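You operate a simulated robot arm through the tools that you are given. There is no shell and no other tool.

You are at the controls of a simulated two-armed robot. One attempt, no reset.

TASK
Slide the mould batten till its pointer reads 10 mm fore.
Fine: loosen both bracket nuts for it and tighten them after.

The check looks at the end state, three seconds after you hand in, the way a careful person would. Anything else that was tipped, shoved, dropped, spilled or broken makes it a failure.

THE ROBOT
Two 7-joint arms with fingered hands on one trunk that stands fixed in place. Base frame: the origin is at the foot of the trunk, x ahead of it, y to its left, z up. Units: cm, degrees, N and s.
The left shoulder is at [7, 14.5, 121.2], the right one opposite. With the tool pointing down near the work surface each hand reaches from about 40 to 78 cm from the base axis, measured 20 degrees to its own side. Payload 3.5 kg a hand.
The tool frame of a hand sits at the grasp point between the pads (the TCP): z along the fingers, y along the line on which they close. The tips reach 2.5 cm beyond it. The gripper opens to 8.8 cm; its body begins 2.9 cm behind the TCP. The gripper is a hand of 4 fingers: y runs from the thumb to the fingers, the wrist lies at [-1.3, -9.7, -16.2] in the tool frame.
Orientation is that of the tool frame in the base frame, as a unit quaternion [w, x, y, z]. With the fingers straight down and the wrist toward the robot, the tool's x, y and z point along [0, 1, 0], [1, 0, 0] and [0, 0, -1] of the base frame.

THE INTERFACE
- The arms move only by the tool play_rows. It takes "left_motion", "right_motion" or both (then of equal length, played together; a hand with none holds still); each is a list of rows, each a list of 2 entries, a list of its own where there are three numbers: the shift along the tool's x, y, z in m, then the turn, a rotation vector about the tool's x, y, z in degrees. In form: [[[tx, ty, tz], [ax, ay, az]], ...]. A call has 1 to 20 rows; each row shifts and turns the commanded pose from where the row before left it, along the tool's axes as they then stand. Rows are played at 5 a second. More than 5 cm and 8.6 degrees between two rows, and nothing of the call is played. Where a pose cannot be reached the arm comes as near as it can. A force on the tool above 40 N (or 10 N above the force at the start of the call, whichever is more), or a blocked arm, ends the call early, and 0.2 s more pass. In this call time passes only in rows, and 0.2 s behind the last. The reply holds the time, the measured pose of the TCP, the force on the tool along the base axes, the opening and the grip force, in the units named above and with some noise, with the torque about the TCP (base axes, N m) and any sound that the robot's microphone picked up.
- Cameras (640 x 400 px; columns grow to the right, rows downward): "scene" is now at [15.35, 1.01, 154.3]; the picture's right is [-0.04, -1.00, 0.00], its down [-0.45, 0.02, -0.89] and it looks along [0.89, -0.03, -0.45] (base axes); focal length 229 px, centre (320, 200). "left" rides on the left gripper at [-6.4, -8.3, -9.8] in its tool frame; the picture's right is [-0.62, -0.37, 0.69], its down [0.71, -0.63, 0.30] and it looks along [0.32, 0.68, 0.65] (tool axes); focal length 265 px, centre (320, 200). "right" rides on the right gripper at [6.4, -8.3, -9.8] in its tool frame; the picture's right is [-0.62, 0.37, -0.69], its down [-0.71, -0.63, 0.30] and it looks along [-0.32, 0.68, 0.65] (tool axes); focal length 265 px, centre (320, 200). There is no depth. A picture from a camera that has moved, and an enlarged one, comes with that camera's place and axes in the base frame and with its lens. The place of the scene camera against the robot may be out by one fixed shift of up to 2.5 cm in any direction.
- camera(camera): a new picture of that camera. No time passes.
- slide_trunk(by): slides the trunk up (or, below 0, down) by that many cm; the arms and the scene camera ride with it, the base frame stays. It gives what a move gives, with no picture.
- set_fingers(index, middle, ring, thumb_bend, thumb_turn, hand): sets how far each is bent, from 0 (flat) to 1 (curled in); at 0.3 the hand is open as for a grip, at 0.7 the pads meet at the TCP. One left out holds its place. A second passes; each finger stops where it meets its share of the squeeze, and holds until it gets a number again. It is the only way to open and close the hand. It gives what a move gives, with no picture; readings hold the bend of each and the force on the fingers (four entries, about 0 where the hand has none), thumb and palm. thumb_turn goes from beside the hand (0) to across from the fingers (1), as for a grip.
- head_to(pan, tilt): turns the head with the scene camera to pan (to the left, within 86 degrees either way) and tilt (down, from -29 to 69), counted from straight ahead of the robot. It gives what a move gives.
- inspect(camera, box): a new picture of the part [left, top, right, bottom] of that camera's present view, enlarged. No time passes.
- close_job(): hands the job in; it is judged then, once.

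Places have to be worked out from the pictures, the camera data and where the tool is seen. Open the grippers and draw the arms clear of the work before you hand the job in, unless the task says otherwise.

The tools are called as name(argument=value, ...) on one line, values as JSON. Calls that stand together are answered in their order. play_rows: Moves the arms, as the interface text tells. Its arguments: {"type":"object","properties":{"left_motion":{"type":"array","items":{"type":"array"}},"right_motion":{"type":"array","items":{"type":"array"}}},"required":[]} The other tools are called the same way: slide_trunk (by) moves the trunk up or down; set_fingers (index, middle, ring, thumb_bend, thumb_turn, hand) moves the fingers one by one; head_to (pan, tilt) turns the head that bears the scene camera; camera (camera) takes a picture; inspect (camera, box) takes an enlarged picture of a part of a camera's view; close_job () hands the job in.

At the start:

```text
time: 0.0
left_eef_pos: [47.73, 13.18, 146.35]
left_ee_rot: [0.0, 0.707, 0.707, 0.0]
left_contact_force: [0.1, 0.7, 0.8]
left_wrist_torque: [-0.01, -0.01, -0.01]
left_grip_width: 8.76
left_grasp_force: 0.2
left_shape: jaw
left_bend: [0.3, 0.3, 0.3, 0.3, 0.98]
left_finger forces: [0.0, 0.0, 0.0, 0.1, 0.1, 0.0]
right_eef_pos: [48.12, -21.47, 148.18]
right_ee_rot: [-0.001, 0.708, 0.707, 0.002]
right_contact_force: [0.7, 1.0, -0.1]
right_wrist_torque: [-0.02, -0.02, 0.01]
right_grip_width: 8.78
right_grasp_force: 0.1
right_shape: jaw
right_bend: [0.3, 0.3, 0.3, 0.3, 0.98]
right_finger forces: [0.0, 0.0, 0.0, 0.0, 0.0, 0.1]
trunk travel left (down, up): [-77.5, 6.5]
head pan, tilt (commanded): [-2.0, 26.9]
```

scene: 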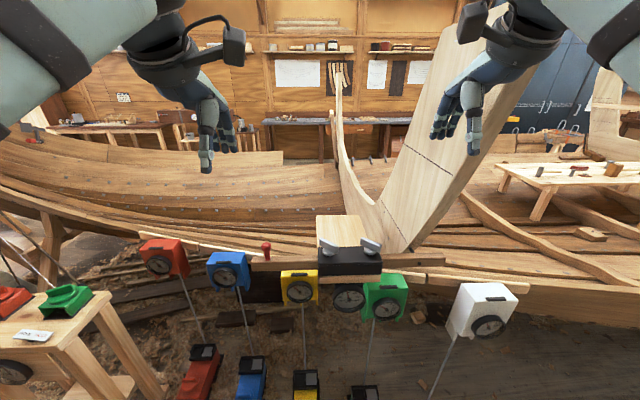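
right: 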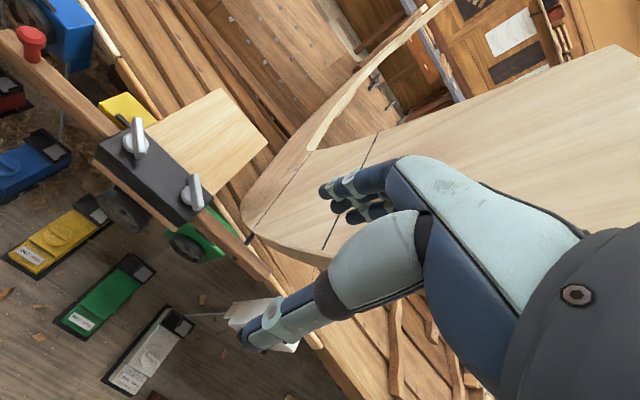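
left: 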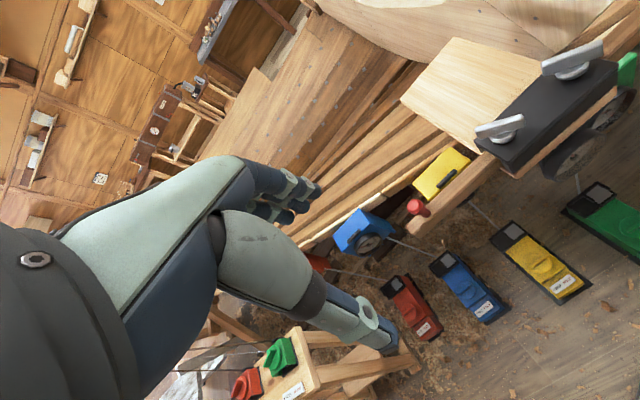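

I see a batten with coloured gauges, a black bracket with two wing-nuts, and a red knob. I'll enlarge the views to understand the mechanism before moving.

inspect(camera="scene", box=[220, 200, 420, 325])

inspect(camera="scene", box=[0, 220, 320, 400])

inspect(camera="right", box=[0, 20, 280, 195])

inspect(camera="left", box=[380, 20, 640, 220])

```text
3.20 times, centred on (320, 262) of scene
camera zoom: at [15.35, 1.01, 154.3], right [-0.04, -1.0, 0.0], down [-0.45, 0.02, -0.89], along [0.89, -0.03, -0.45], focal length 733 px, centre (320, 0)
```

zoom: 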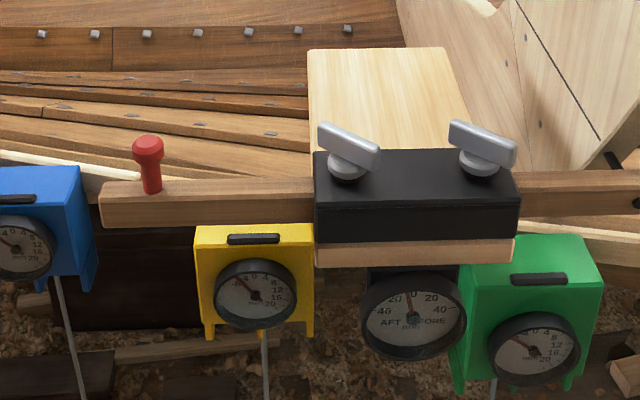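

```text
2.00 times, centred on (160, 310) of scene
camera zoom: at [15.35, 1.01, 154.3], right [-0.04, -1.0, 0.0], down [-0.45, 0.02, -0.89], along [0.89, -0.03, -0.45], focal length 458 px, centre (640, -20)
```

zoom: 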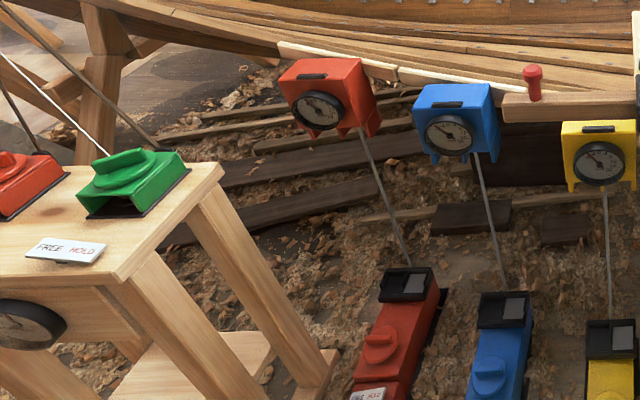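

```text
2.29 times, centred on (140, 108) of right
camera zoom: at [39.72, -15.06, 158.06], right [0.37, -0.62, 0.69], down [-0.63, -0.71, -0.31], along [0.68, -0.32, -0.65], focal length 607 px, centre (731, 411)
```

zoom: 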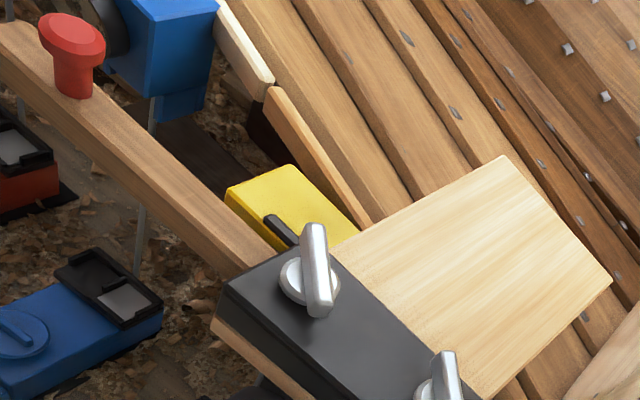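

```text
2.00 times, centred on (510, 120) of left
camera zoom: at [39.38, 6.77, 156.14], right [-0.37, -0.62, -0.69], down [-0.63, 0.71, -0.3], along [0.68, 0.32, -0.65], focal length 531 px, centre (-60, 360)
```

zoom: 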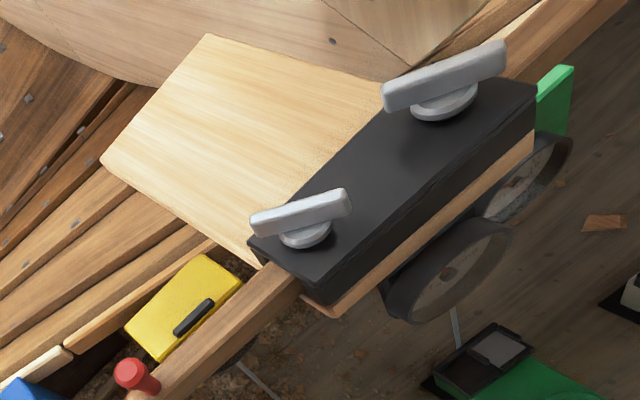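

The bracket nuts look to be around [62.7, -4.4, 113.8] and [62.6, -15.8, 113.8] by triangulation. I'll tilt the head to center the bracket and zoom on the dial and the knob.

head_to(pan=-5, tilt=42)

camera(camera="scene")

```text
time: 0.8
left_eef_pos: [47.73, 13.2, 146.31]
left_ee_rot: [0.0, 0.707, 0.707, 0.0]
left_contact_force: [0.1, 0.1, -0.3]
left_wrist_torque: [0.01, 0.0, -0.03]
left_grip_width: 8.78
left_grasp_force: 0.1
left_shape: jaw
left_bend: [0.3, 0.3, 0.3, 0.3, 0.98]
left_finger forces: [0.0, 0.1, 0.0, 0.0, 0.1, 0.0]
right_eef_pos: [48.19, -21.48, 148.22]
right_ee_rot: [-0.001, 0.708, 0.706, 0.001]
right_contact_force: [0.8, 0.3, 0.1]
right_wrist_torque: [-0.01, -0.01, 0.0]
right_grip_width: 8.75
right_grasp_force: 0.1
right_shape: jaw
right_bend: [0.3, 0.3, 0.3, 0.3, 0.98]
right_finger forces: [0.0, 0.0, 0.1, 0.0, 0.0, 0.0]
trunk travel left (down, up): [-77.5, 6.5]
head pan, tilt (commanded): [-5.0, 42.0]
```

```text
taken
camera scene: at [14.53, 0.61, 151.99], right [-0.09, -1.0, 0.0], down [-0.67, 0.06, -0.74], along [0.74, -0.06, -0.67], focal length 229 px, centre (320, 200)
```

scene: 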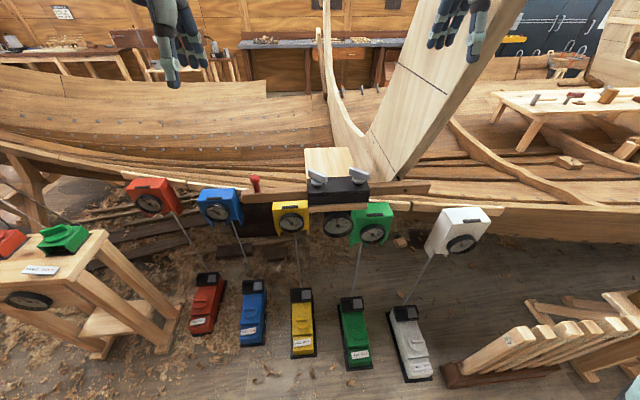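

inspect(camera="scene", box=[310, 200, 366, 244])

inspect(camera="scene", box=[240, 140, 440, 260])

inspect(camera="scene", box=[160, 260, 460, 400])

inspect(camera="scene", box=[0, 210, 200, 335])

```text
9.09 times, centred on (338, 222) of scene
camera zoom: at [14.53, 0.61, 151.99], right [-0.09, -1.0, 0.0], down [-0.67, 0.06, -0.74], along [0.74, -0.06, -0.67], focal length 2083 px, centre (156, 0)
```

zoom: 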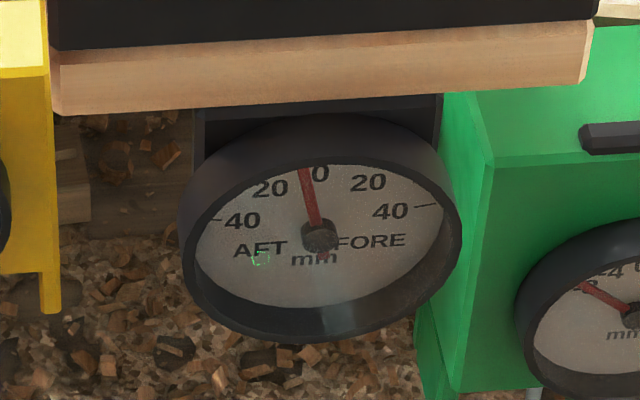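

```text
3.20 times, centred on (340, 200) of scene
camera zoom: at [14.53, 0.61, 151.99], right [-0.09, -1.0, 0.0], down [-0.67, 0.06, -0.74], along [0.74, -0.06, -0.67], focal length 733 px, centre (256, 200)
```

zoom: 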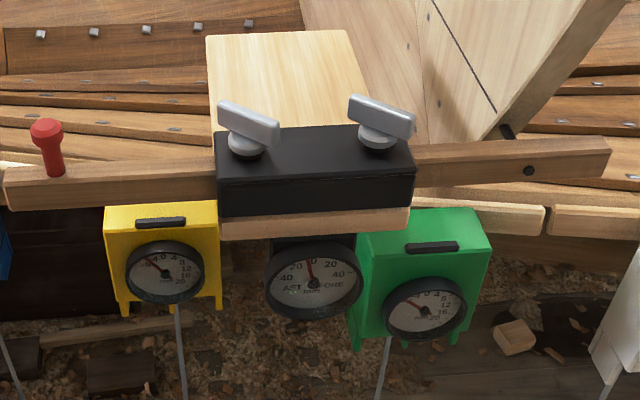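

```text
2.13 times, centred on (310, 330) of scene
camera zoom: at [14.53, 0.61, 151.99], right [-0.09, -1.0, 0.0], down [-0.67, 0.06, -0.74], along [0.74, -0.06, -0.67], focal length 489 px, centre (341, -77)
```

zoom: 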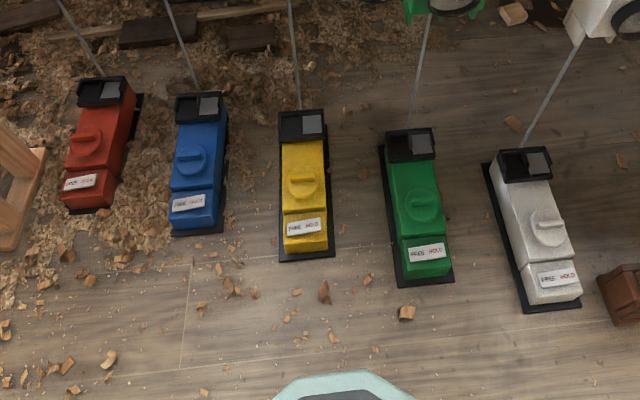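

```text
3.20 times, centred on (100, 272) of scene
camera zoom: at [14.53, 0.61, 151.99], right [-0.09, -1.0, 0.0], down [-0.67, 0.06, -0.74], along [0.74, -0.06, -0.67], focal length 733 px, centre (1024, -32)
```

zoom: 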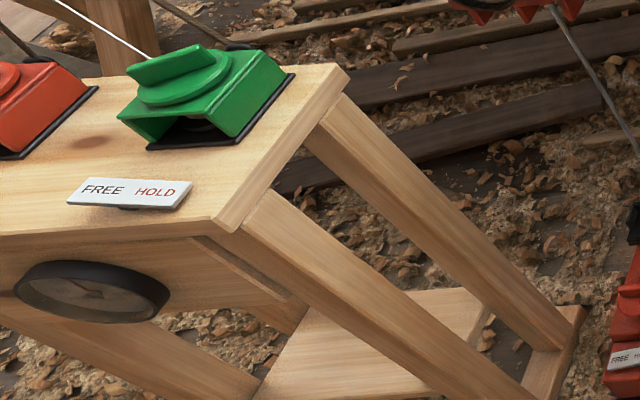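

The zoomed picture gives real detail, so I'll read the dial at higher zoom, and get the exact shapes of the two nuts and the red knob.

inspect(camera="scene", box=[323, 212, 355, 232])

inspect(camera="scene", box=[300, 160, 380, 210])

inspect(camera="left", box=[460, 30, 640, 142])

inspect(camera="right", box=[80, 100, 240, 220])

```text
16.00 times, centred on (339, 222) of scene
camera zoom: at [14.53, 0.61, 151.99], right [-0.09, -1.0, 0.0], down [-0.67, 0.06, -0.74], along [0.74, -0.06, -0.67], focal length 3666 px, centre (16, -152)
```

zoom: 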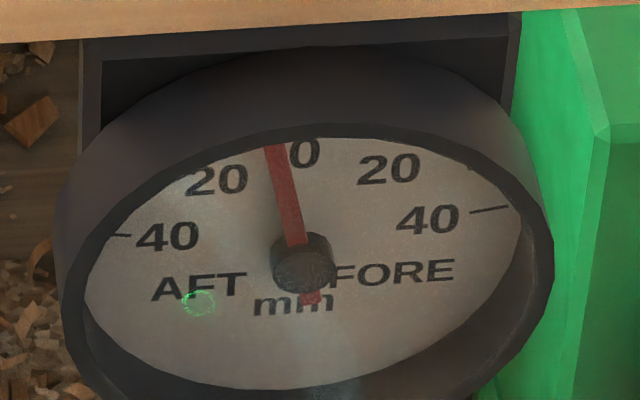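

```text
8.00 times, centred on (340, 185) of scene
camera zoom: at [14.53, 0.61, 151.99], right [-0.09, -1.0, 0.0], down [-0.67, 0.06, -0.74], along [0.74, -0.06, -0.67], focal length 1833 px, centre (160, 320)
```

zoom: 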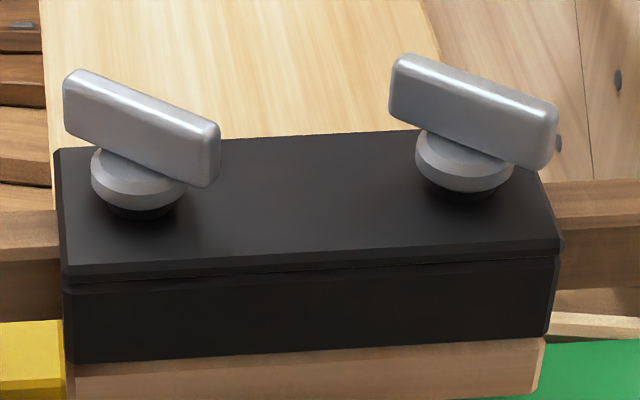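

```text
3.56 times, centred on (550, 86) of left
camera zoom: at [39.38, 6.77, 156.14], right [-0.37, -0.62, -0.69], down [-0.63, 0.71, -0.3], along [0.68, 0.32, -0.65], focal length 944 px, centre (-498, 605)
```

zoom: 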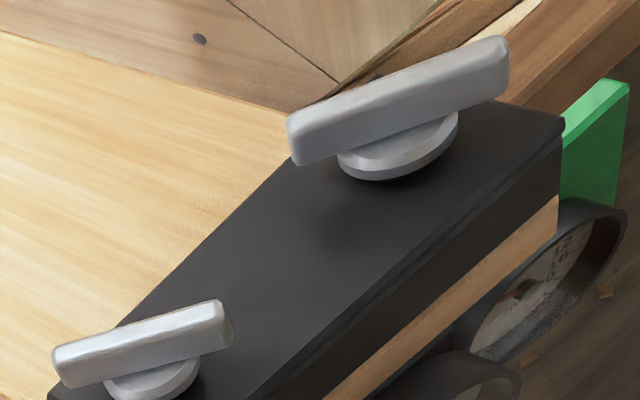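

```text
3.33 times, centred on (160, 160) of right
camera zoom: at [39.71, -15.06, 158.06], right [0.37, -0.62, 0.69], down [-0.63, -0.71, -0.31], along [0.68, -0.32, -0.65], focal length 885 px, centre (853, 333)
```

zoom: 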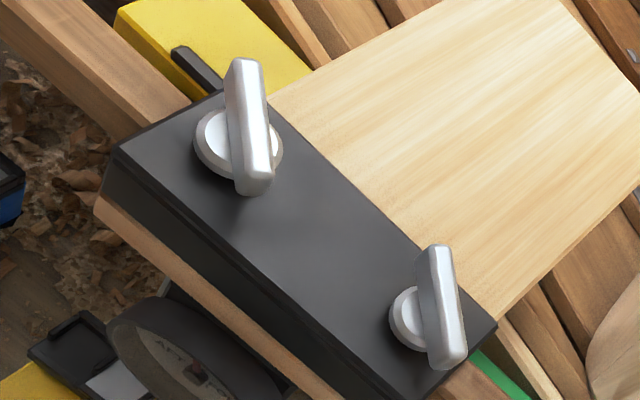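

The dial's pointer reads about 5–6 mm aft (scale about 2° per mm), so it needs roughly 15–16 mm fore. I'll bring the right hand above the left nut (at a safe height) for a close look, with the left hand drifted slightly left.

play_rows(right_motion=[[[0.02, 0.017, 0.015], [0, 0, 0]], [[0.02, 0.017, 0.02], [0, 0, 0]], [[0.02, 0.017, 0.022], [0, 0, 0]], [[0.02, 0.017, 0.022], [0, 0, 0]], [[0.02, 0.017, 0.022], [0, 0, 0]], [[0.02, 0.017, 0.022], [0, 0, 0]], [[0.02, 0.017, 0.022], [0, 0, 0]], [[0.02, 0.017, 0.022], [0, 0, 0]]], left_motion=[[[0.008, 0, 0], [0, 0, 0]], [[0.008, 0, 0], [0, 0, 0]], [[0.008, 0, 0], [0, 0, 0]], [[0.008, 0, 0], [0, 0, 0]], [[0.008, 0, 0], [0, 0, 0]], [[0.008, 0, 0], [0, 0, 0]], [[0.008, 0, 0], [0, 0, 0]], [[0.008, 0, 0], [0, 0, 0]]])

camera(camera="right")

camera(camera="scene")

camera(camera="left")

```text
time: 2.6
left_eef_pos: [47.89, 19.88, 146.18]
left_ee_rot: [0.0, 0.707, 0.708, -0.001]
left_contact_force: [0.2, 1.0, 0.5]
left_wrist_torque: [-0.02, 0.02, -0.03]
left_grip_width: 8.78
left_grasp_force: 0.1
left_shape: jaw
left_bend: [0.3, 0.3, 0.3, 0.3, 0.98]
left_finger forces: [0.2, 0.1, 0.0, 0.1, 0.1, 0.0]
right_eef_pos: [62.09, -5.32, 131.41]
right_ee_rot: [0.0, 0.707, 0.707, 0.0]
right_contact_force: [0.6, -0.8, -0.2]
right_wrist_torque: [-0.01, 0.03, 0.0]
right_grip_width: 8.74
right_grasp_force: 0.0
right_shape: jaw
right_bend: [0.3, 0.3, 0.3, 0.3, 0.98]
right_finger forces: [0.1, 0.0, 0.1, 0.1, 0.1, 0.0]
trunk travel left (down, up): [-77.5, 6.5]
head pan, tilt (commanded): [-5.0, 42.0]
```

```text
taken
camera right: at [53.54, 1.12, 141.29], right [0.37, -0.62, 0.69], down [-0.63, -0.71, -0.3], along [0.68, -0.32, -0.65], focal length 265 px, centre (320, 200)
```

right: 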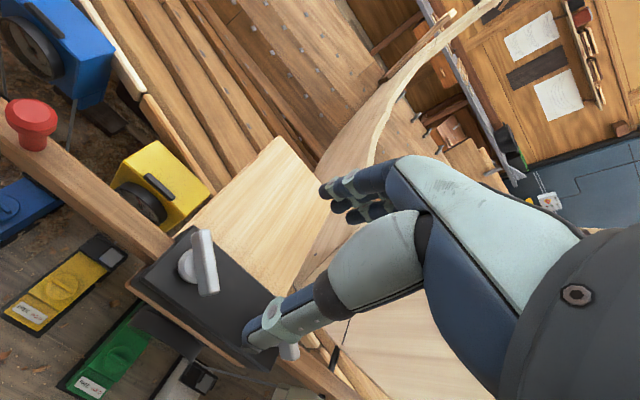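

```text
taken
camera scene: at [14.71, 0.79, 151.97], right [-0.09, -1.0, 0.0], down [-0.67, 0.06, -0.74], along [0.74, -0.07, -0.67], focal length 229 px, centre (320, 200)
```

scene: 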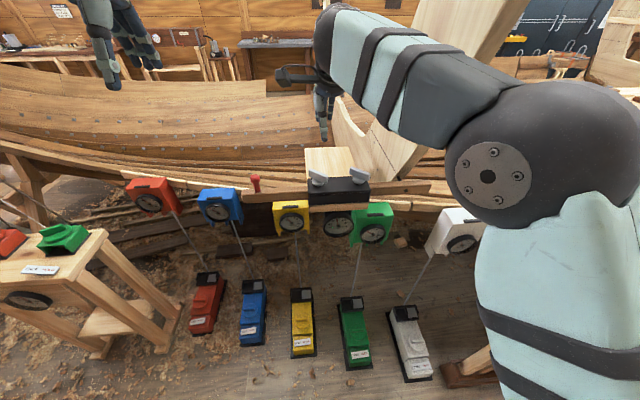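

```text
taken
camera left: at [39.57, 13.39, 156.01], right [-0.37, -0.62, -0.69], down [-0.63, 0.71, -0.3], along [0.68, 0.32, -0.66], focal length 265 px, centre (320, 200)
```

left: 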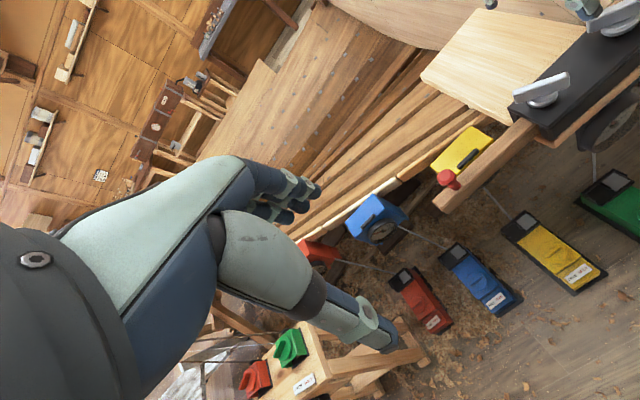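

The right hand is above the nuts. I'll zoom on the left nut from the right camera and both nuts from the left camera to fix their position by triangulation.

inspect(camera="right", box=[120, 210, 280, 310])

inspect(camera="left", box=[480, 0, 640, 100])

inspect(camera="right", box=[200, 260, 360, 400])

```text
4.00 times, centred on (200, 260) of right
camera zoom: at [53.54, 1.12, 141.29], right [0.37, -0.62, 0.69], down [-0.63, -0.71, -0.3], along [0.68, -0.32, -0.65], focal length 1062 px, centre (800, -40)
```

zoom: 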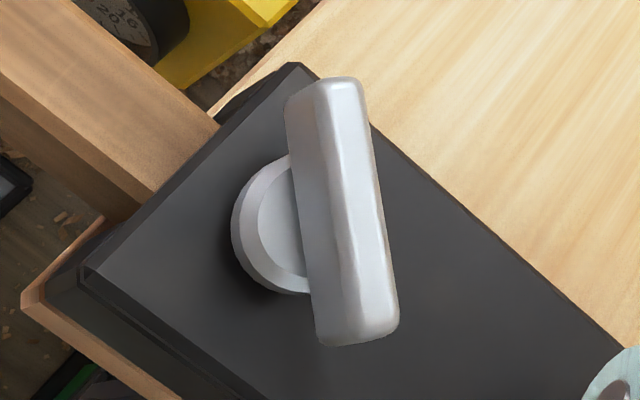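

```text
4.00 times, centred on (560, 50) of left
camera zoom: at [39.57, 13.39, 156.01], right [-0.37, -0.62, -0.69], down [-0.63, 0.71, -0.3], along [0.68, 0.32, -0.66], focal length 1062 px, centre (-640, 800)
```

zoom: 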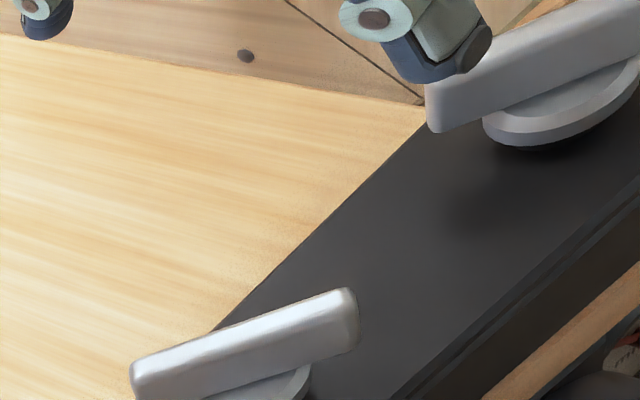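

```text
2.86 times, centred on (280, 330) of right
camera zoom: at [53.54, 1.12, 141.29], right [0.37, -0.62, 0.69], down [-0.63, -0.71, -0.3], along [0.68, -0.32, -0.65], focal length 758 px, centre (434, -171)
```

zoom: 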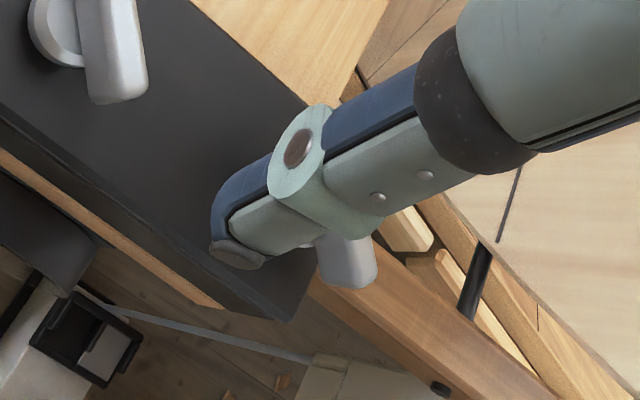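

Triangulated: left nut bar center ≈ [62.5, -4.4], top z≈117.5; right nut ≈ [62.65, -15.6]; bars lie ~44° off the batten line. I'll yaw the right hand +44° in the air so its closing line is square to the bar, and check that the arm reaches it.

play_rows(right_motion=[[[0, 0, 0], [0, 0, 7.4]], [[0, 0, 0], [0, 0, 7.4]], [[0, 0, 0], [0, 0, 7.4]], [[0, 0, 0], [0, 0, 7.4]], [[0, 0, 0], [0, 0, 7.4]], [[0, 0, 0], [0, 0, 7.0]]])

camera(camera="right")

camera(camera="scene")

```text
time: 4.0
left_eef_pos: [47.52, 19.81, 146.32]
left_ee_rot: [0.001, 0.707, 0.707, -0.001]
left_contact_force: [-0.3, 0.4, 0.1]
left_wrist_torque: [0.0, 0.03, -0.02]
left_grip_width: 8.76
left_grasp_force: 0.0
left_shape: jaw
left_bend: [0.3, 0.3, 0.3, 0.3, 0.98]
left_finger forces: [0.0, 0.1, 0.0, 0.0, 0.0, 0.0]
right_eef_pos: [58.72, -5.99, 130.47]
right_ee_rot: [-0.047, 0.905, 0.417, 0.065]
right_contact_force: [0.3, -0.8, -0.1]
right_wrist_torque: [0.03, 0.0, -0.03]
right_grip_width: 8.78
right_grasp_force: 0.1
right_shape: jaw
right_bend: [0.3, 0.3, 0.3, 0.3, 0.98]
right_finger forces: [0.0, 0.0, 0.0, 0.0, 0.0, 0.0]
right hand out of reach, approached as far as the arm can: row 4, 5, 6
trunk travel left (down, up): [-77.5, 6.5]
head pan, tilt (commanded): [-5.0, 42.0]
```

```text
taken
camera right: at [55.65, 2.81, 141.43], right [-0.17, -0.8, 0.58], down [-0.92, -0.08, -0.39], along [0.36, -0.6, -0.72], focal length 265 px, centre (320, 200)
```

right: 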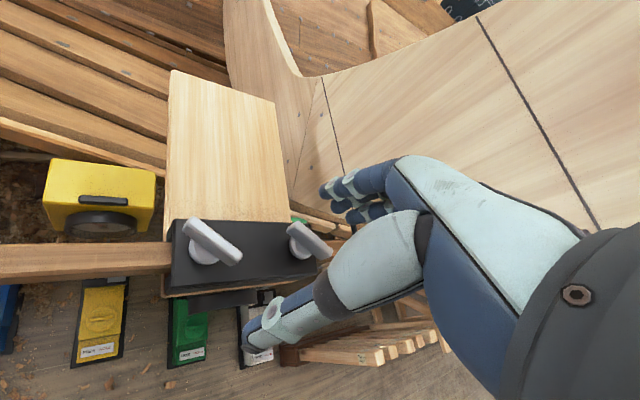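

```text
taken
camera scene: at [14.32, 0.8, 152.01], right [-0.09, -1.0, 0.0], down [-0.67, 0.06, -0.74], along [0.74, -0.07, -0.67], focal length 229 px, centre (320, 200)
```

scene: 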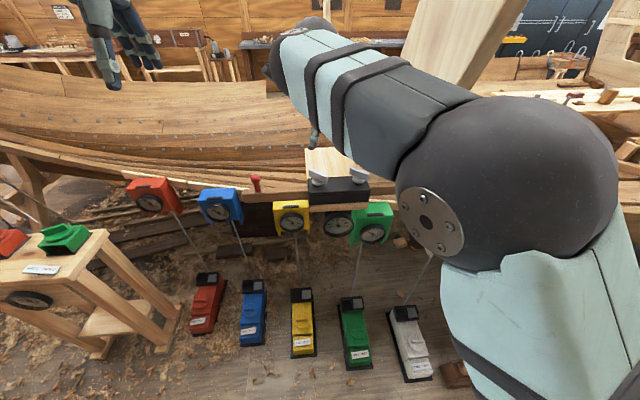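

The right arm can't do that yaw on this side (out of reach from row 4). I'll turn it back, withdraw it to the right, and try the left arm, for which this yaw is natural.

play_rows(right_motion=[[[0, 0, 0], [0, 0, -7.4]], [[0, 0, 0], [0, 0, -7.4]], [[0, 0, 0], [0, 0, -7.4]], [[0, 0, 0], [0, 0, -7.4]], [[0, 0, 0], [0, 0, -7.4]], [[0, 0, 0], [0, 0, -7.0]]])

```text
time: 5.4
left_eef_pos: [47.72, 19.68, 146.41]
left_ee_rot: [0.0, 0.707, 0.707, 0.0]
left_contact_force: [-0.1, 0.0, 0.0]
left_wrist_torque: [-0.03, -0.03, 0.01]
left_grip_width: 8.78
left_grasp_force: 0.1
left_shape: jaw
left_bend: [0.3, 0.3, 0.3, 0.3, 0.98]
left_finger forces: [0.0, 0.0, 0.0, 0.0, 0.0, 0.0]
right_eef_pos: [57.75, -6.21, 129.13]
right_ee_rot: [0.0, 0.706, 0.708, 0.001]
right_contact_force: [0.9, 0.3, 1.2]
right_wrist_torque: [0.01, 0.01, -0.01]
right_grip_width: 8.75
right_grasp_force: 0.0
right_shape: jaw
right_bend: [0.3, 0.3, 0.3, 0.3, 0.98]
right_finger forces: [0.0, 0.0, 0.1, 0.0, 0.0, 0.0]
trunk travel left (down, up): [-77.5, 6.5]
head pan, tilt (commanded): [-5.0, 42.0]
```

The right hand is back to neutral. I'll withdraw it to the right first, then bring the left hand over the left nut.

play_rows(right_motion=[[[-0.02, -0.01, -0.015], [0, 0, 0]], [[-0.025, -0.015, -0.02], [0, 0, 0]], [[-0.025, -0.015, -0.02], [0, 0, 0]], [[-0.025, -0.015, -0.02], [0, 0, 0]], [[-0.025, -0.015, -0.02], [0, 0, 0]], [[-0.025, -0.015, -0.02], [0, 0, 0]], [[-0.025, -0.015, -0.02], [0, 0, 0]], [[-0.025, -0.01, -0.015], [0, 0, 0]]])

play_rows(left_motion=[[[-0.024, 0.015, 0.015], [0, 0, 0]], [[-0.024, 0.015, 0.015], [0, 0, 0]], [[-0.024, 0.015, 0.015], [0, 0, 0]], [[-0.024, 0.015, 0.015], [0, 0, 0]], [[-0.024, 0.015, 0.015], [0, 0, 0]], [[-0.024, 0.015, 0.015], [0, 0, 0]], [[-0.024, 0.015, 0.015], [0, 0, 0]], [[-0.024, 0.015, 0.015], [0, 0, 0]], [[-0.024, 0.015, 0.015], [0, 0, 0]], [[-0.024, 0.013, 0.018], [0, 0, 0]]])

play_rows(left_motion=[[[0, 0, 0], [0, 0, 7.4]], [[0, 0, 0], [0, 0, 7.4]], [[0, 0, 0], [0, 0, 7.4]], [[0, 0, 0], [0, 0, 7.4]], [[0, 0, 0], [0, 0, 7.4]], [[0, 0, 0], [0, 0, 7.0]]])

camera(camera="left")

camera(camera="scene")

```text
time: 7.2
left_eef_pos: [47.71, 19.59, 146.25]
left_ee_rot: [-0.001, 0.708, 0.707, 0.001]
left_contact_force: [0.0, -0.1, 0.4]
left_wrist_torque: [-0.05, 0.02, -0.06]
left_grip_width: 8.74
left_grasp_force: 0.0
left_shape: jaw
left_bend: [0.3, 0.3, 0.3, 0.3, 0.98]
left_finger forces: [0.1, 0.1, 0.1, 0.0, 0.1, 0.0]
right_eef_pos: [46.71, -25.8, 144.39]
right_ee_rot: [-0.002, 0.707, 0.707, 0.0]
right_contact_force: [0.2, -1.1, 0.3]
right_wrist_torque: [0.02, 0.01, -0.01]
right_grip_width: 8.77
right_grasp_force: 0.1
right_shape: jaw
right_bend: [0.3, 0.3, 0.3, 0.3, 0.98]
right_finger forces: [0.1, 0.0, 0.0, 0.0, 0.1, 0.0]
trunk travel left (down, up): [-77.5, 6.5]
head pan, tilt (commanded): [-5.0, 42.0]
```

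```text
time: 9.6
left_eef_pos: [63.82, -1.12, 133.32]
left_ee_rot: [0.031, 0.691, 0.722, -0.023]
left_contact_force: [0.3, -0.5, 1.0]
left_wrist_torque: [0.03, -0.02, 0.0]
left_grip_width: 8.77
left_grasp_force: 0.2
left_shape: jaw
left_bend: [0.3, 0.3, 0.3, 0.3, 0.98]
left_finger forces: [0.0, 0.1, 0.0, 0.1, 0.0, 0.1]
left hand out of reach, approached as far as the arm can: row 10
right_eef_pos: [46.66, -25.93, 144.26]
right_ee_rot: [-0.001, 0.707, 0.707, 0.001]
right_contact_force: [-0.2, 0.6, 1.0]
right_wrist_torque: [-0.01, 0.03, 0.02]
right_grip_width: 8.78
right_grasp_force: 0.0
right_shape: jaw
right_bend: [0.3, 0.3, 0.3, 0.3, 0.98]
right_finger forces: [0.0, 0.0, 0.0, 0.0, 0.1, 0.0]
trunk travel left (down, up): [-77.5, 6.5]
head pan, tilt (commanded): [-5.0, 42.0]
stopped in row 10 (left hand): the arm was blocked; the commanded pose is now the measured one
```

```text
time: 11.0
left_eef_pos: [63.87, -1.14, 133.23]
left_ee_rot: [0.036, 0.912, 0.408, -0.01]
left_contact_force: [-0.2, -0.4, 0.4]
left_wrist_torque: [-0.03, 0.01, -0.01]
left_grip_width: 8.78
left_grasp_force: 0.1
left_shape: jaw
left_bend: [0.3, 0.3, 0.3, 0.3, 0.98]
left_finger forces: [0.0, 0.0, 0.1, 0.1, 0.0, 0.1]
right_eef_pos: [46.81, -25.65, 144.38]
right_ee_rot: [-0.001, 0.707, 0.707, 0.0]
right_contact_force: [0.3, -0.3, -0.2]
right_wrist_torque: [0.02, 0.01, 0.01]
right_grip_width: 8.78
right_grasp_force: 0.1
right_shape: jaw
right_bend: [0.3, 0.3, 0.3, 0.3, 0.98]
right_finger forces: [0.1, 0.0, 0.0, 0.1, 0.0, 0.1]
trunk travel left (down, up): [-77.5, 6.5]
head pan, tilt (commanded): [-5.0, 42.0]
```

```text
taken
camera left: at [53.19, 0.32, 142.78], right [-0.68, -0.27, -0.68], down [0.01, 0.93, -0.37], along [0.73, -0.26, -0.63], focal length 265 px, centre (320, 200)
```

left: 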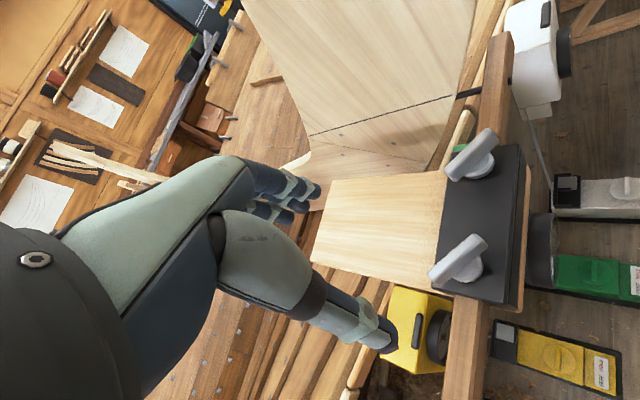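

```text
taken
camera scene: at [14.63, 0.61, 151.97], right [-0.09, -1.0, 0.0], down [-0.67, 0.06, -0.74], along [0.74, -0.06, -0.67], focal length 229 px, centre (320, 200)
```

scene: 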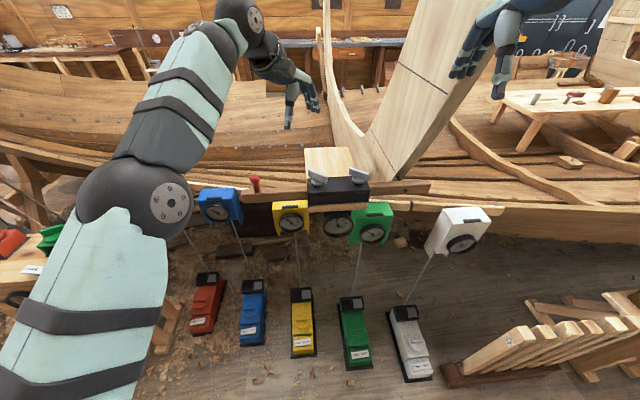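

The left arm handles this yaw (now about 42°, with ~4° tilt). I'll level the tool and shift it above the left nut at about z 125, then check alignment.

play_rows(left_motion=[[[-0.008, 0.003, 0.01], [1.7, 1.35, 0]], [[-0.008, 0.003, 0.01], [1.6, 1.35, 0]], [[-0.008, 0.003, 0.015], [0, 0, 0]], [[-0.0094, 0.0027, 0.015], [0, 0, 0]], [[0, 0, 0.015], [0, 0, 0]], [[0, 0, 0.015], [0, 0, 0]]])

camera(camera="left")

camera(camera="scene")

```text
time: 12.4
left_eef_pos: [62.35, -4.57, 125.33]
left_ee_rot: [0.0, 0.913, 0.409, 0.0]
left_contact_force: [-0.4, -0.1, -0.2]
left_wrist_torque: [0.01, -0.01, 0.02]
left_grip_width: 8.78
left_grasp_force: 0.1
left_shape: jaw
left_bend: [0.3, 0.3, 0.3, 0.3, 0.98]
left_finger forces: [0.0, 0.0, 0.0, 0.0, 0.0, 0.0]
right_eef_pos: [46.69, -25.75, 144.34]
right_ee_rot: [-0.001, 0.707, 0.707, 0.001]
right_contact_force: [0.6, 0.0, 0.0]
right_wrist_torque: [-0.01, -0.01, 0.03]
right_grip_width: 8.77
right_grasp_force: 0.1
right_shape: jaw
right_bend: [0.3, 0.3, 0.3, 0.3, 0.98]
right_finger forces: [0.1, 0.1, 0.0, 0.1, 0.1, 0.1]
trunk travel left (down, up): [-77.5, 6.5]
head pan, tilt (commanded): [-5.0, 42.0]
```

```text
taken
camera left: at [51.88, -3.83, 135.18], right [-0.69, -0.22, -0.69], down [0.01, 0.95, -0.3], along [0.73, -0.21, -0.65], focal length 265 px, centre (320, 200)
```

left: 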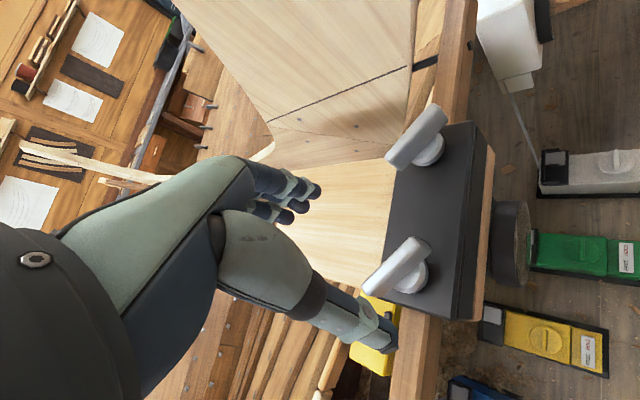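

```text
taken
camera scene: at [14.55, 0.64, 151.98], right [-0.09, -1.0, 0.0], down [-0.67, 0.06, -0.74], along [0.74, -0.06, -0.67], focal length 229 px, centre (320, 200)
```

scene: 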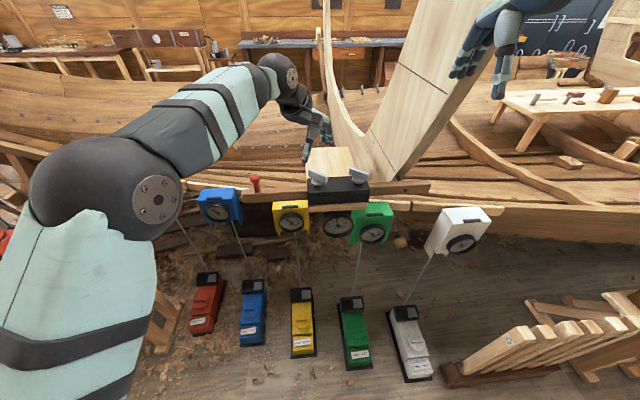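

The left hand is level and nearly over the nut. I'll zoom on the bar to refine the centre and angle.

inspect(camera="left", box=[340, 215, 460, 305])

inspect(camera="left", box=[370, 90, 480, 180])

inspect(camera="left", box=[220, 140, 480, 380])

```text
4.44 times, centred on (400, 260) of left
camera zoom: at [51.88, -3.83, 135.18], right [-0.69, -0.22, -0.69], down [0.01, 0.95, -0.3], along [0.73, -0.21, -0.65], focal length 1180 px, centre (-36, -67)
```

zoom: 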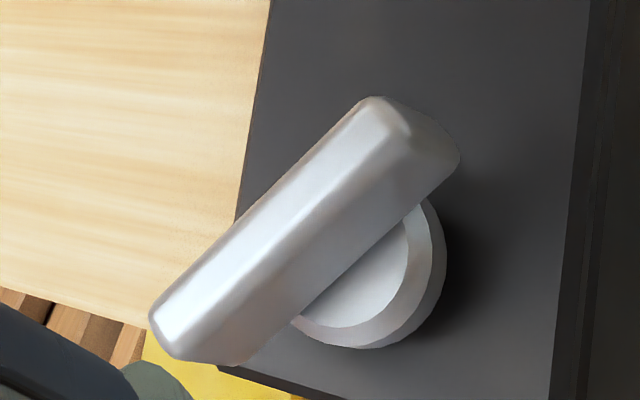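

```text
4.44 times, centred on (425, 135) of left
camera zoom: at [51.88, -3.83, 135.18], right [-0.69, -0.22, -0.69], down [0.01, 0.95, -0.3], along [0.73, -0.21, -0.65], focal length 1180 px, centre (-147, 489)
```

zoom: 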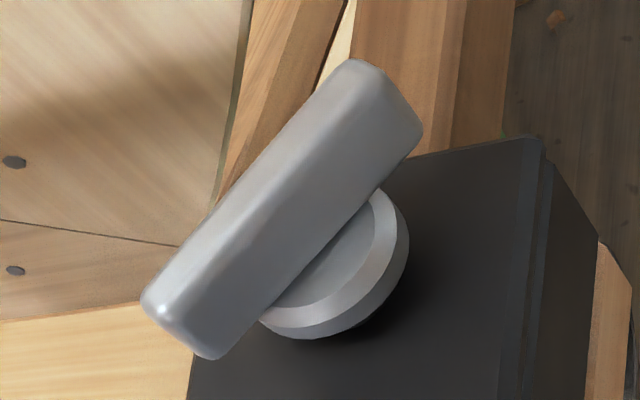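

```text
1.67 times, centred on (350, 260) of left
camera zoom: at [51.88, -3.83, 135.18], right [-0.69, -0.22, -0.69], down [0.01, 0.95, -0.3], along [0.73, -0.21, -0.65], focal length 442 px, centre (270, 100)
```

zoom: 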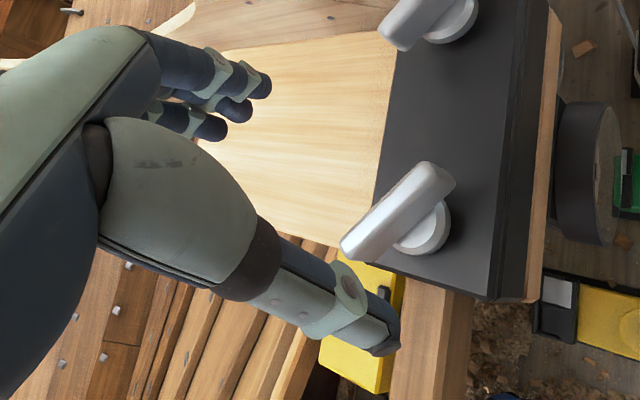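

Refined: left nut bar centre ≈ [62.6, -4.4], bar top z ≈117.5, bracket top ≈112, bar angle ≈41°, matching the hand's yaw. I'll descend to TCP z≈117.6 with the hand open.

play_rows(left_motion=[[[0.001, 0.0003, 0.015], [0, 0, 0]], [[0.001, 0.0002, 0.015], [0, 0, 0]], [[0.001, 0.0002, 0.015], [0, 0, 0]], [[0, 0, 0.013], [0, 0, 0]], [[0, 0, 0.012], [0, 0, 0]], [[0, 0, 0.007], [0, 0, 0]]])

camera(camera="left")

inspect(camera="scene", box=[270, 110, 400, 250])

camera(camera="right")

```text
time: 13.8
left_eef_pos: [62.49, -4.47, 117.61]
left_ee_rot: [0.0, 0.913, 0.408, 0.0]
left_contact_force: [-0.6, -0.3, -0.2]
left_wrist_torque: [0.02, -0.01, 0.0]
left_grip_width: 8.77
left_grasp_force: 0.0
left_shape: jaw
left_bend: [0.3, 0.3, 0.3, 0.3, 0.98]
left_finger forces: [0.0, 0.0, 0.0, 0.0, 0.0, 0.1]
right_eef_pos: [46.67, -25.66, 144.28]
right_ee_rot: [0.001, 0.707, 0.707, 0.0]
right_contact_force: [0.1, 0.2, 0.3]
right_wrist_torque: [0.0, 0.0, 0.01]
right_grip_width: 8.78
right_grasp_force: 0.0
right_shape: jaw
right_bend: [0.3, 0.3, 0.3, 0.3, 0.98]
right_finger forces: [0.0, 0.0, 0.1, 0.1, 0.0, 0.0]
trunk travel left (down, up): [-77.5, 6.5]
head pan, tilt (commanded): [-5.0, 42.0]
```

```text
taken
camera left: at [52.11, -3.71, 127.33], right [-0.69, -0.22, -0.69], down [0.01, 0.95, -0.3], along [0.73, -0.21, -0.65], focal length 265 px, centre (320, 200)
```

left: 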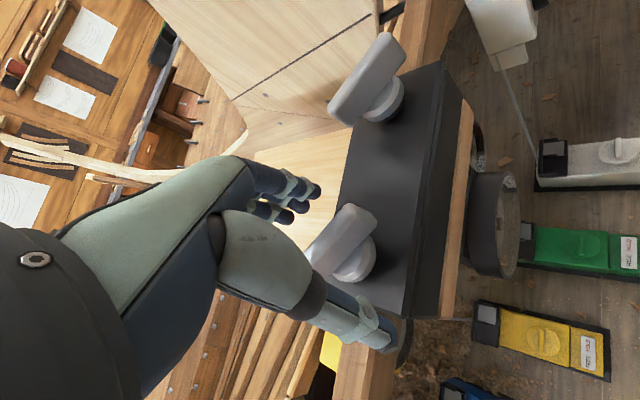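

```text
2.86 times, centred on (335, 180) of scene
camera zoom: at [14.54, 0.6, 151.98], right [-0.09, -1.0, 0.0], down [-0.67, 0.06, -0.74], along [0.74, -0.06, -0.67], focal length 655 px, centre (277, 257)
```

zoom: 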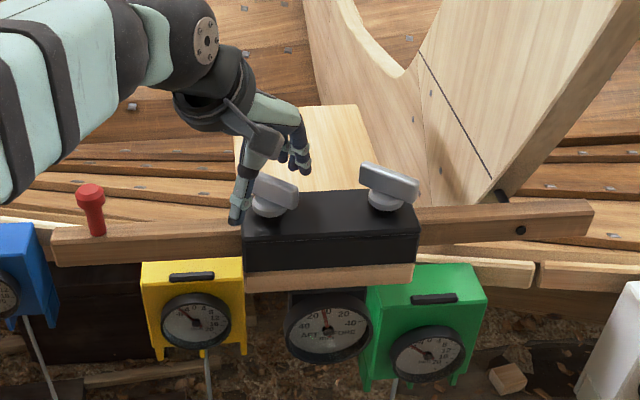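

```text
taken
camera right: at [38.26, -19.33, 154.13], right [0.37, -0.62, 0.69], down [-0.63, -0.71, -0.31], along [0.68, -0.32, -0.65], focal length 265 px, centre (320, 200)
```

right: 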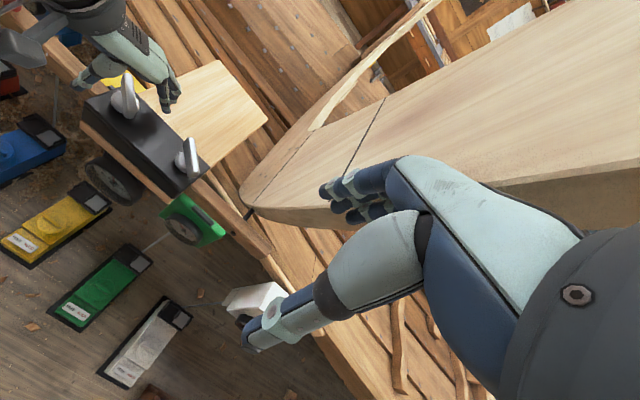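

The hand straddles the bar, thumb near side and fingers on the far side. I'll check the close-up from the left and right cameras before closing.

inspect(camera="left", box=[240, 150, 420, 370])

inspect(camera="right", box=[60, 40, 220, 200])

```text
1.82 times, centred on (330, 260) of left
camera zoom: at [52.11, -3.71, 127.33], right [-0.69, -0.22, -0.69], down [0.01, 0.95, -0.3], along [0.73, -0.21, -0.65], focal length 483 px, centre (302, 91)
```

zoom: 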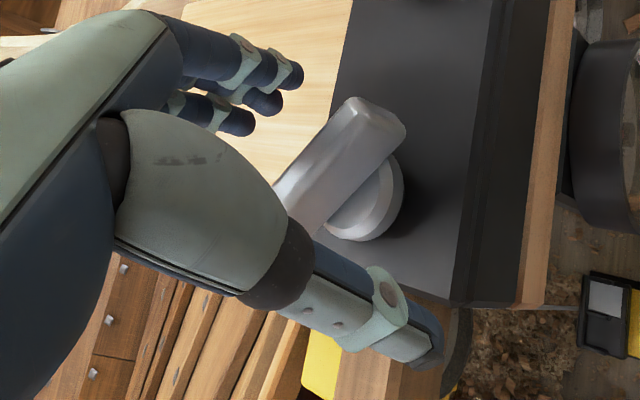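

```text
2.50 times, centred on (140, 120) of right
camera zoom: at [38.26, -19.33, 154.13], right [0.37, -0.62, 0.69], down [-0.63, -0.71, -0.31], along [0.68, -0.32, -0.65], focal length 664 px, centre (770, 400)
```

zoom: 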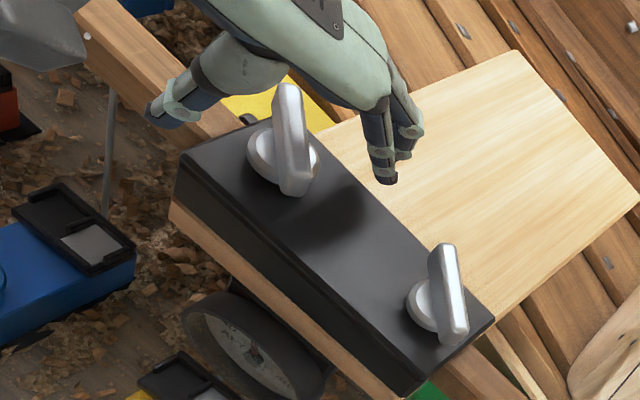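

The bar's visible end appears where predicted, so the TCP is on the bar centre within ~2 mm. Closing the left hand on it.

set_fingers(hand="left", index=0.7, middle=0.7, ring=0.7, thumb_bend=0.7, thumb_turn=0.98)

inspect(camera="left", box=[240, 150, 420, 370])

inspect(camera="right", box=[60, 40, 220, 200])

inspect(camera="scene", box=[290, 150, 390, 240])

```text
time: 14.8
left_eef_pos: [62.8, -4.58, 117.59]
left_ee_rot: [0.0, 0.913, 0.408, 0.0]
left_contact_force: [6.5, -4.7, 3.4]
left_wrist_torque: [-0.15, -0.24, -0.06]
left_grip_width: 0.68
left_grasp_force: 6.5
left_shape: fingers
left_bend: [0.66, 0.64, 0.68, 0.67, 1.0]
left_finger forces: [2.8, 6.9, 1.6, 0.0, 2.4, 0.0]
right_eef_pos: [46.88, -25.9, 144.24]
right_ee_rot: [-0.001, 0.707, 0.707, 0.001]
right_contact_force: [0.2, -0.6, 0.2]
right_wrist_torque: [0.0, -0.01, 0.01]
right_grip_width: 8.79
right_grasp_force: 0.0
right_shape: jaw
right_bend: [0.3, 0.3, 0.3, 0.3, 0.98]
right_finger forces: [0.0, 0.1, 0.0, 0.0, 0.0, 0.1]
trunk travel left (down, up): [-77.5, 6.5]
head pan, tilt (commanded): [-5.0, 42.0]
```

```text
1.82 times, centred on (330, 260) of left
camera zoom: at [52.25, -3.87, 127.34], right [-0.69, -0.22, -0.69], down [0.01, 0.95, -0.3], along [0.73, -0.21, -0.65], focal length 483 px, centre (302, 91)
```

zoom: 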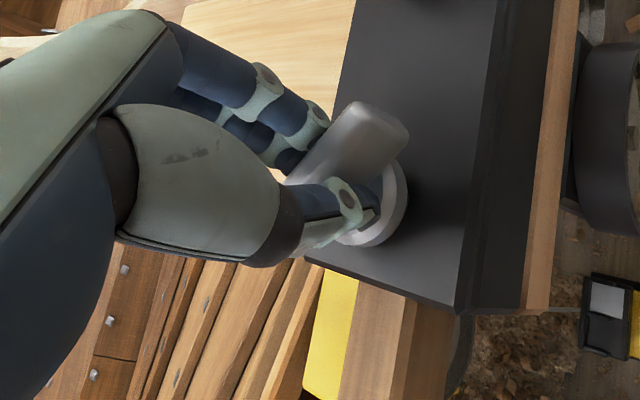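

```text
2.50 times, centred on (140, 120) of right
camera zoom: at [38.41, -19.49, 154.07], right [0.37, -0.62, 0.69], down [-0.63, -0.71, -0.31], along [0.68, -0.32, -0.65], focal length 664 px, centre (770, 400)
```

zoom: 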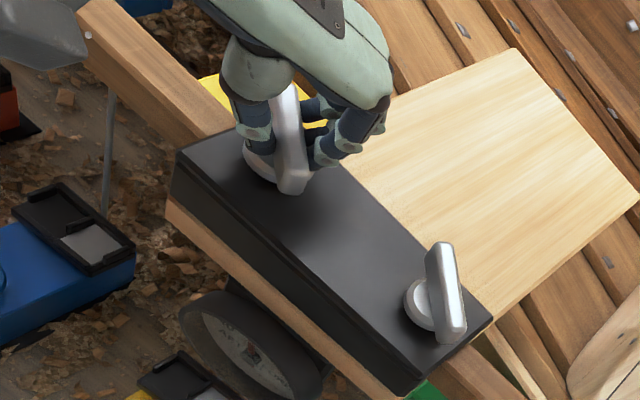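

```text
4.44 times, centred on (340, 195) of scene
camera zoom: at [14.7, 0.44, 151.97], right [-0.09, -1.0, 0.0], down [-0.67, 0.06, -0.74], along [0.74, -0.06, -0.67], focal length 1018 px, centre (231, 222)
```

zoom: 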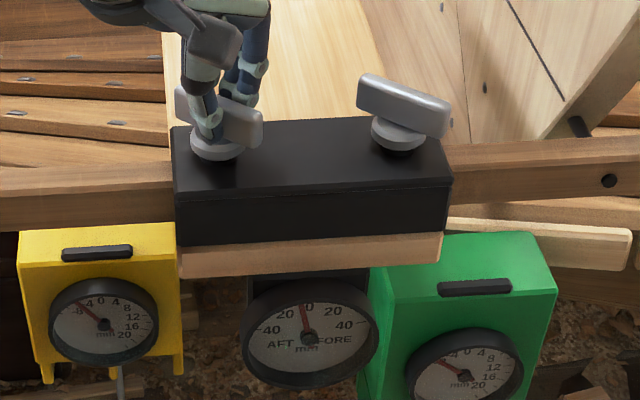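

The bar is gripped between thumb and fingers. I'll try turning it counter-clockwise (seen from above), a small amount first, and watch torque and sound.

play_rows(left_motion=[[[0, 0, 0], [0, 0, -4]], [[0, 0, 0], [0, 0, -4]], [[0, 0, 0], [0, 0, -4]]])

inspect(camera="scene", box=[290, 150, 390, 240])

inspect(camera="right", box=[60, 40, 220, 200])

```text
time: 15.6
left_eef_pos: [62.79, -4.5, 117.48]
left_ee_rot: [-0.001, 0.864, 0.503, 0.0]
left_contact_force: [6.9, -6.1, 2.4]
left_wrist_torque: [-0.1, -0.21, -0.08]
left_grip_width: 0.63
left_grasp_force: 7.6
left_shape: fingers
left_bend: [0.66, 0.64, 0.65, 0.67, 1.0]
left_finger forces: [2.4, 5.7, 4.0, 0.0, 2.7, 0.1]
right_eef_pos: [46.91, -26.05, 144.23]
right_ee_rot: [-0.002, 0.707, 0.707, 0.001]
right_contact_force: [0.1, -0.5, -0.3]
right_wrist_torque: [-0.01, 0.0, -0.02]
right_grip_width: 8.77
right_grasp_force: 0.1
right_shape: jaw
right_bend: [0.3, 0.3, 0.3, 0.3, 0.98]
right_finger forces: [0.1, 0.0, 0.0, 0.0, 0.0, 0.0]
trunk travel left (down, up): [-77.5, 6.5]
head pan, tilt (commanded): [-5.0, 42.0]
```

```text
4.44 times, centred on (340, 195) of scene
camera zoom: at [14.7, 0.34, 151.96], right [-0.09, -1.0, 0.0], down [-0.67, 0.06, -0.74], along [0.74, -0.06, -0.67], focal length 1018 px, centre (231, 222)
```

zoom: 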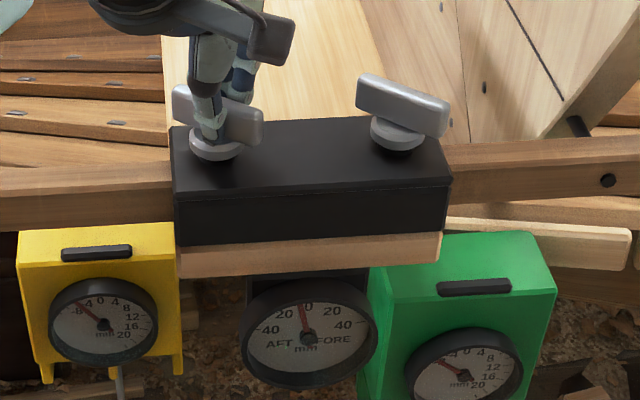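

```text
2.50 times, centred on (140, 120) of right
camera zoom: at [38.42, -19.59, 154.05], right [0.37, -0.62, 0.69], down [-0.63, -0.71, -0.31], along [0.68, -0.32, -0.66], focal length 664 px, centre (770, 400)
```

zoom: 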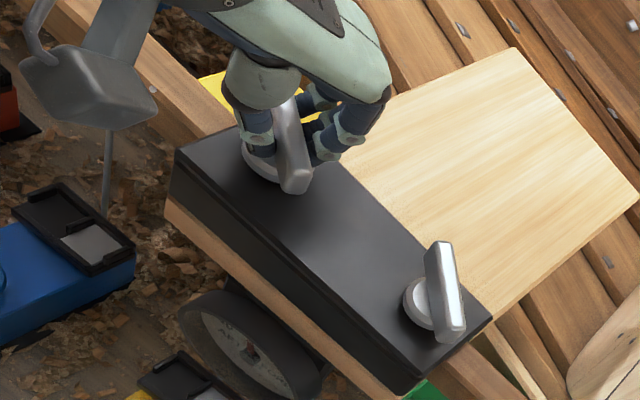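

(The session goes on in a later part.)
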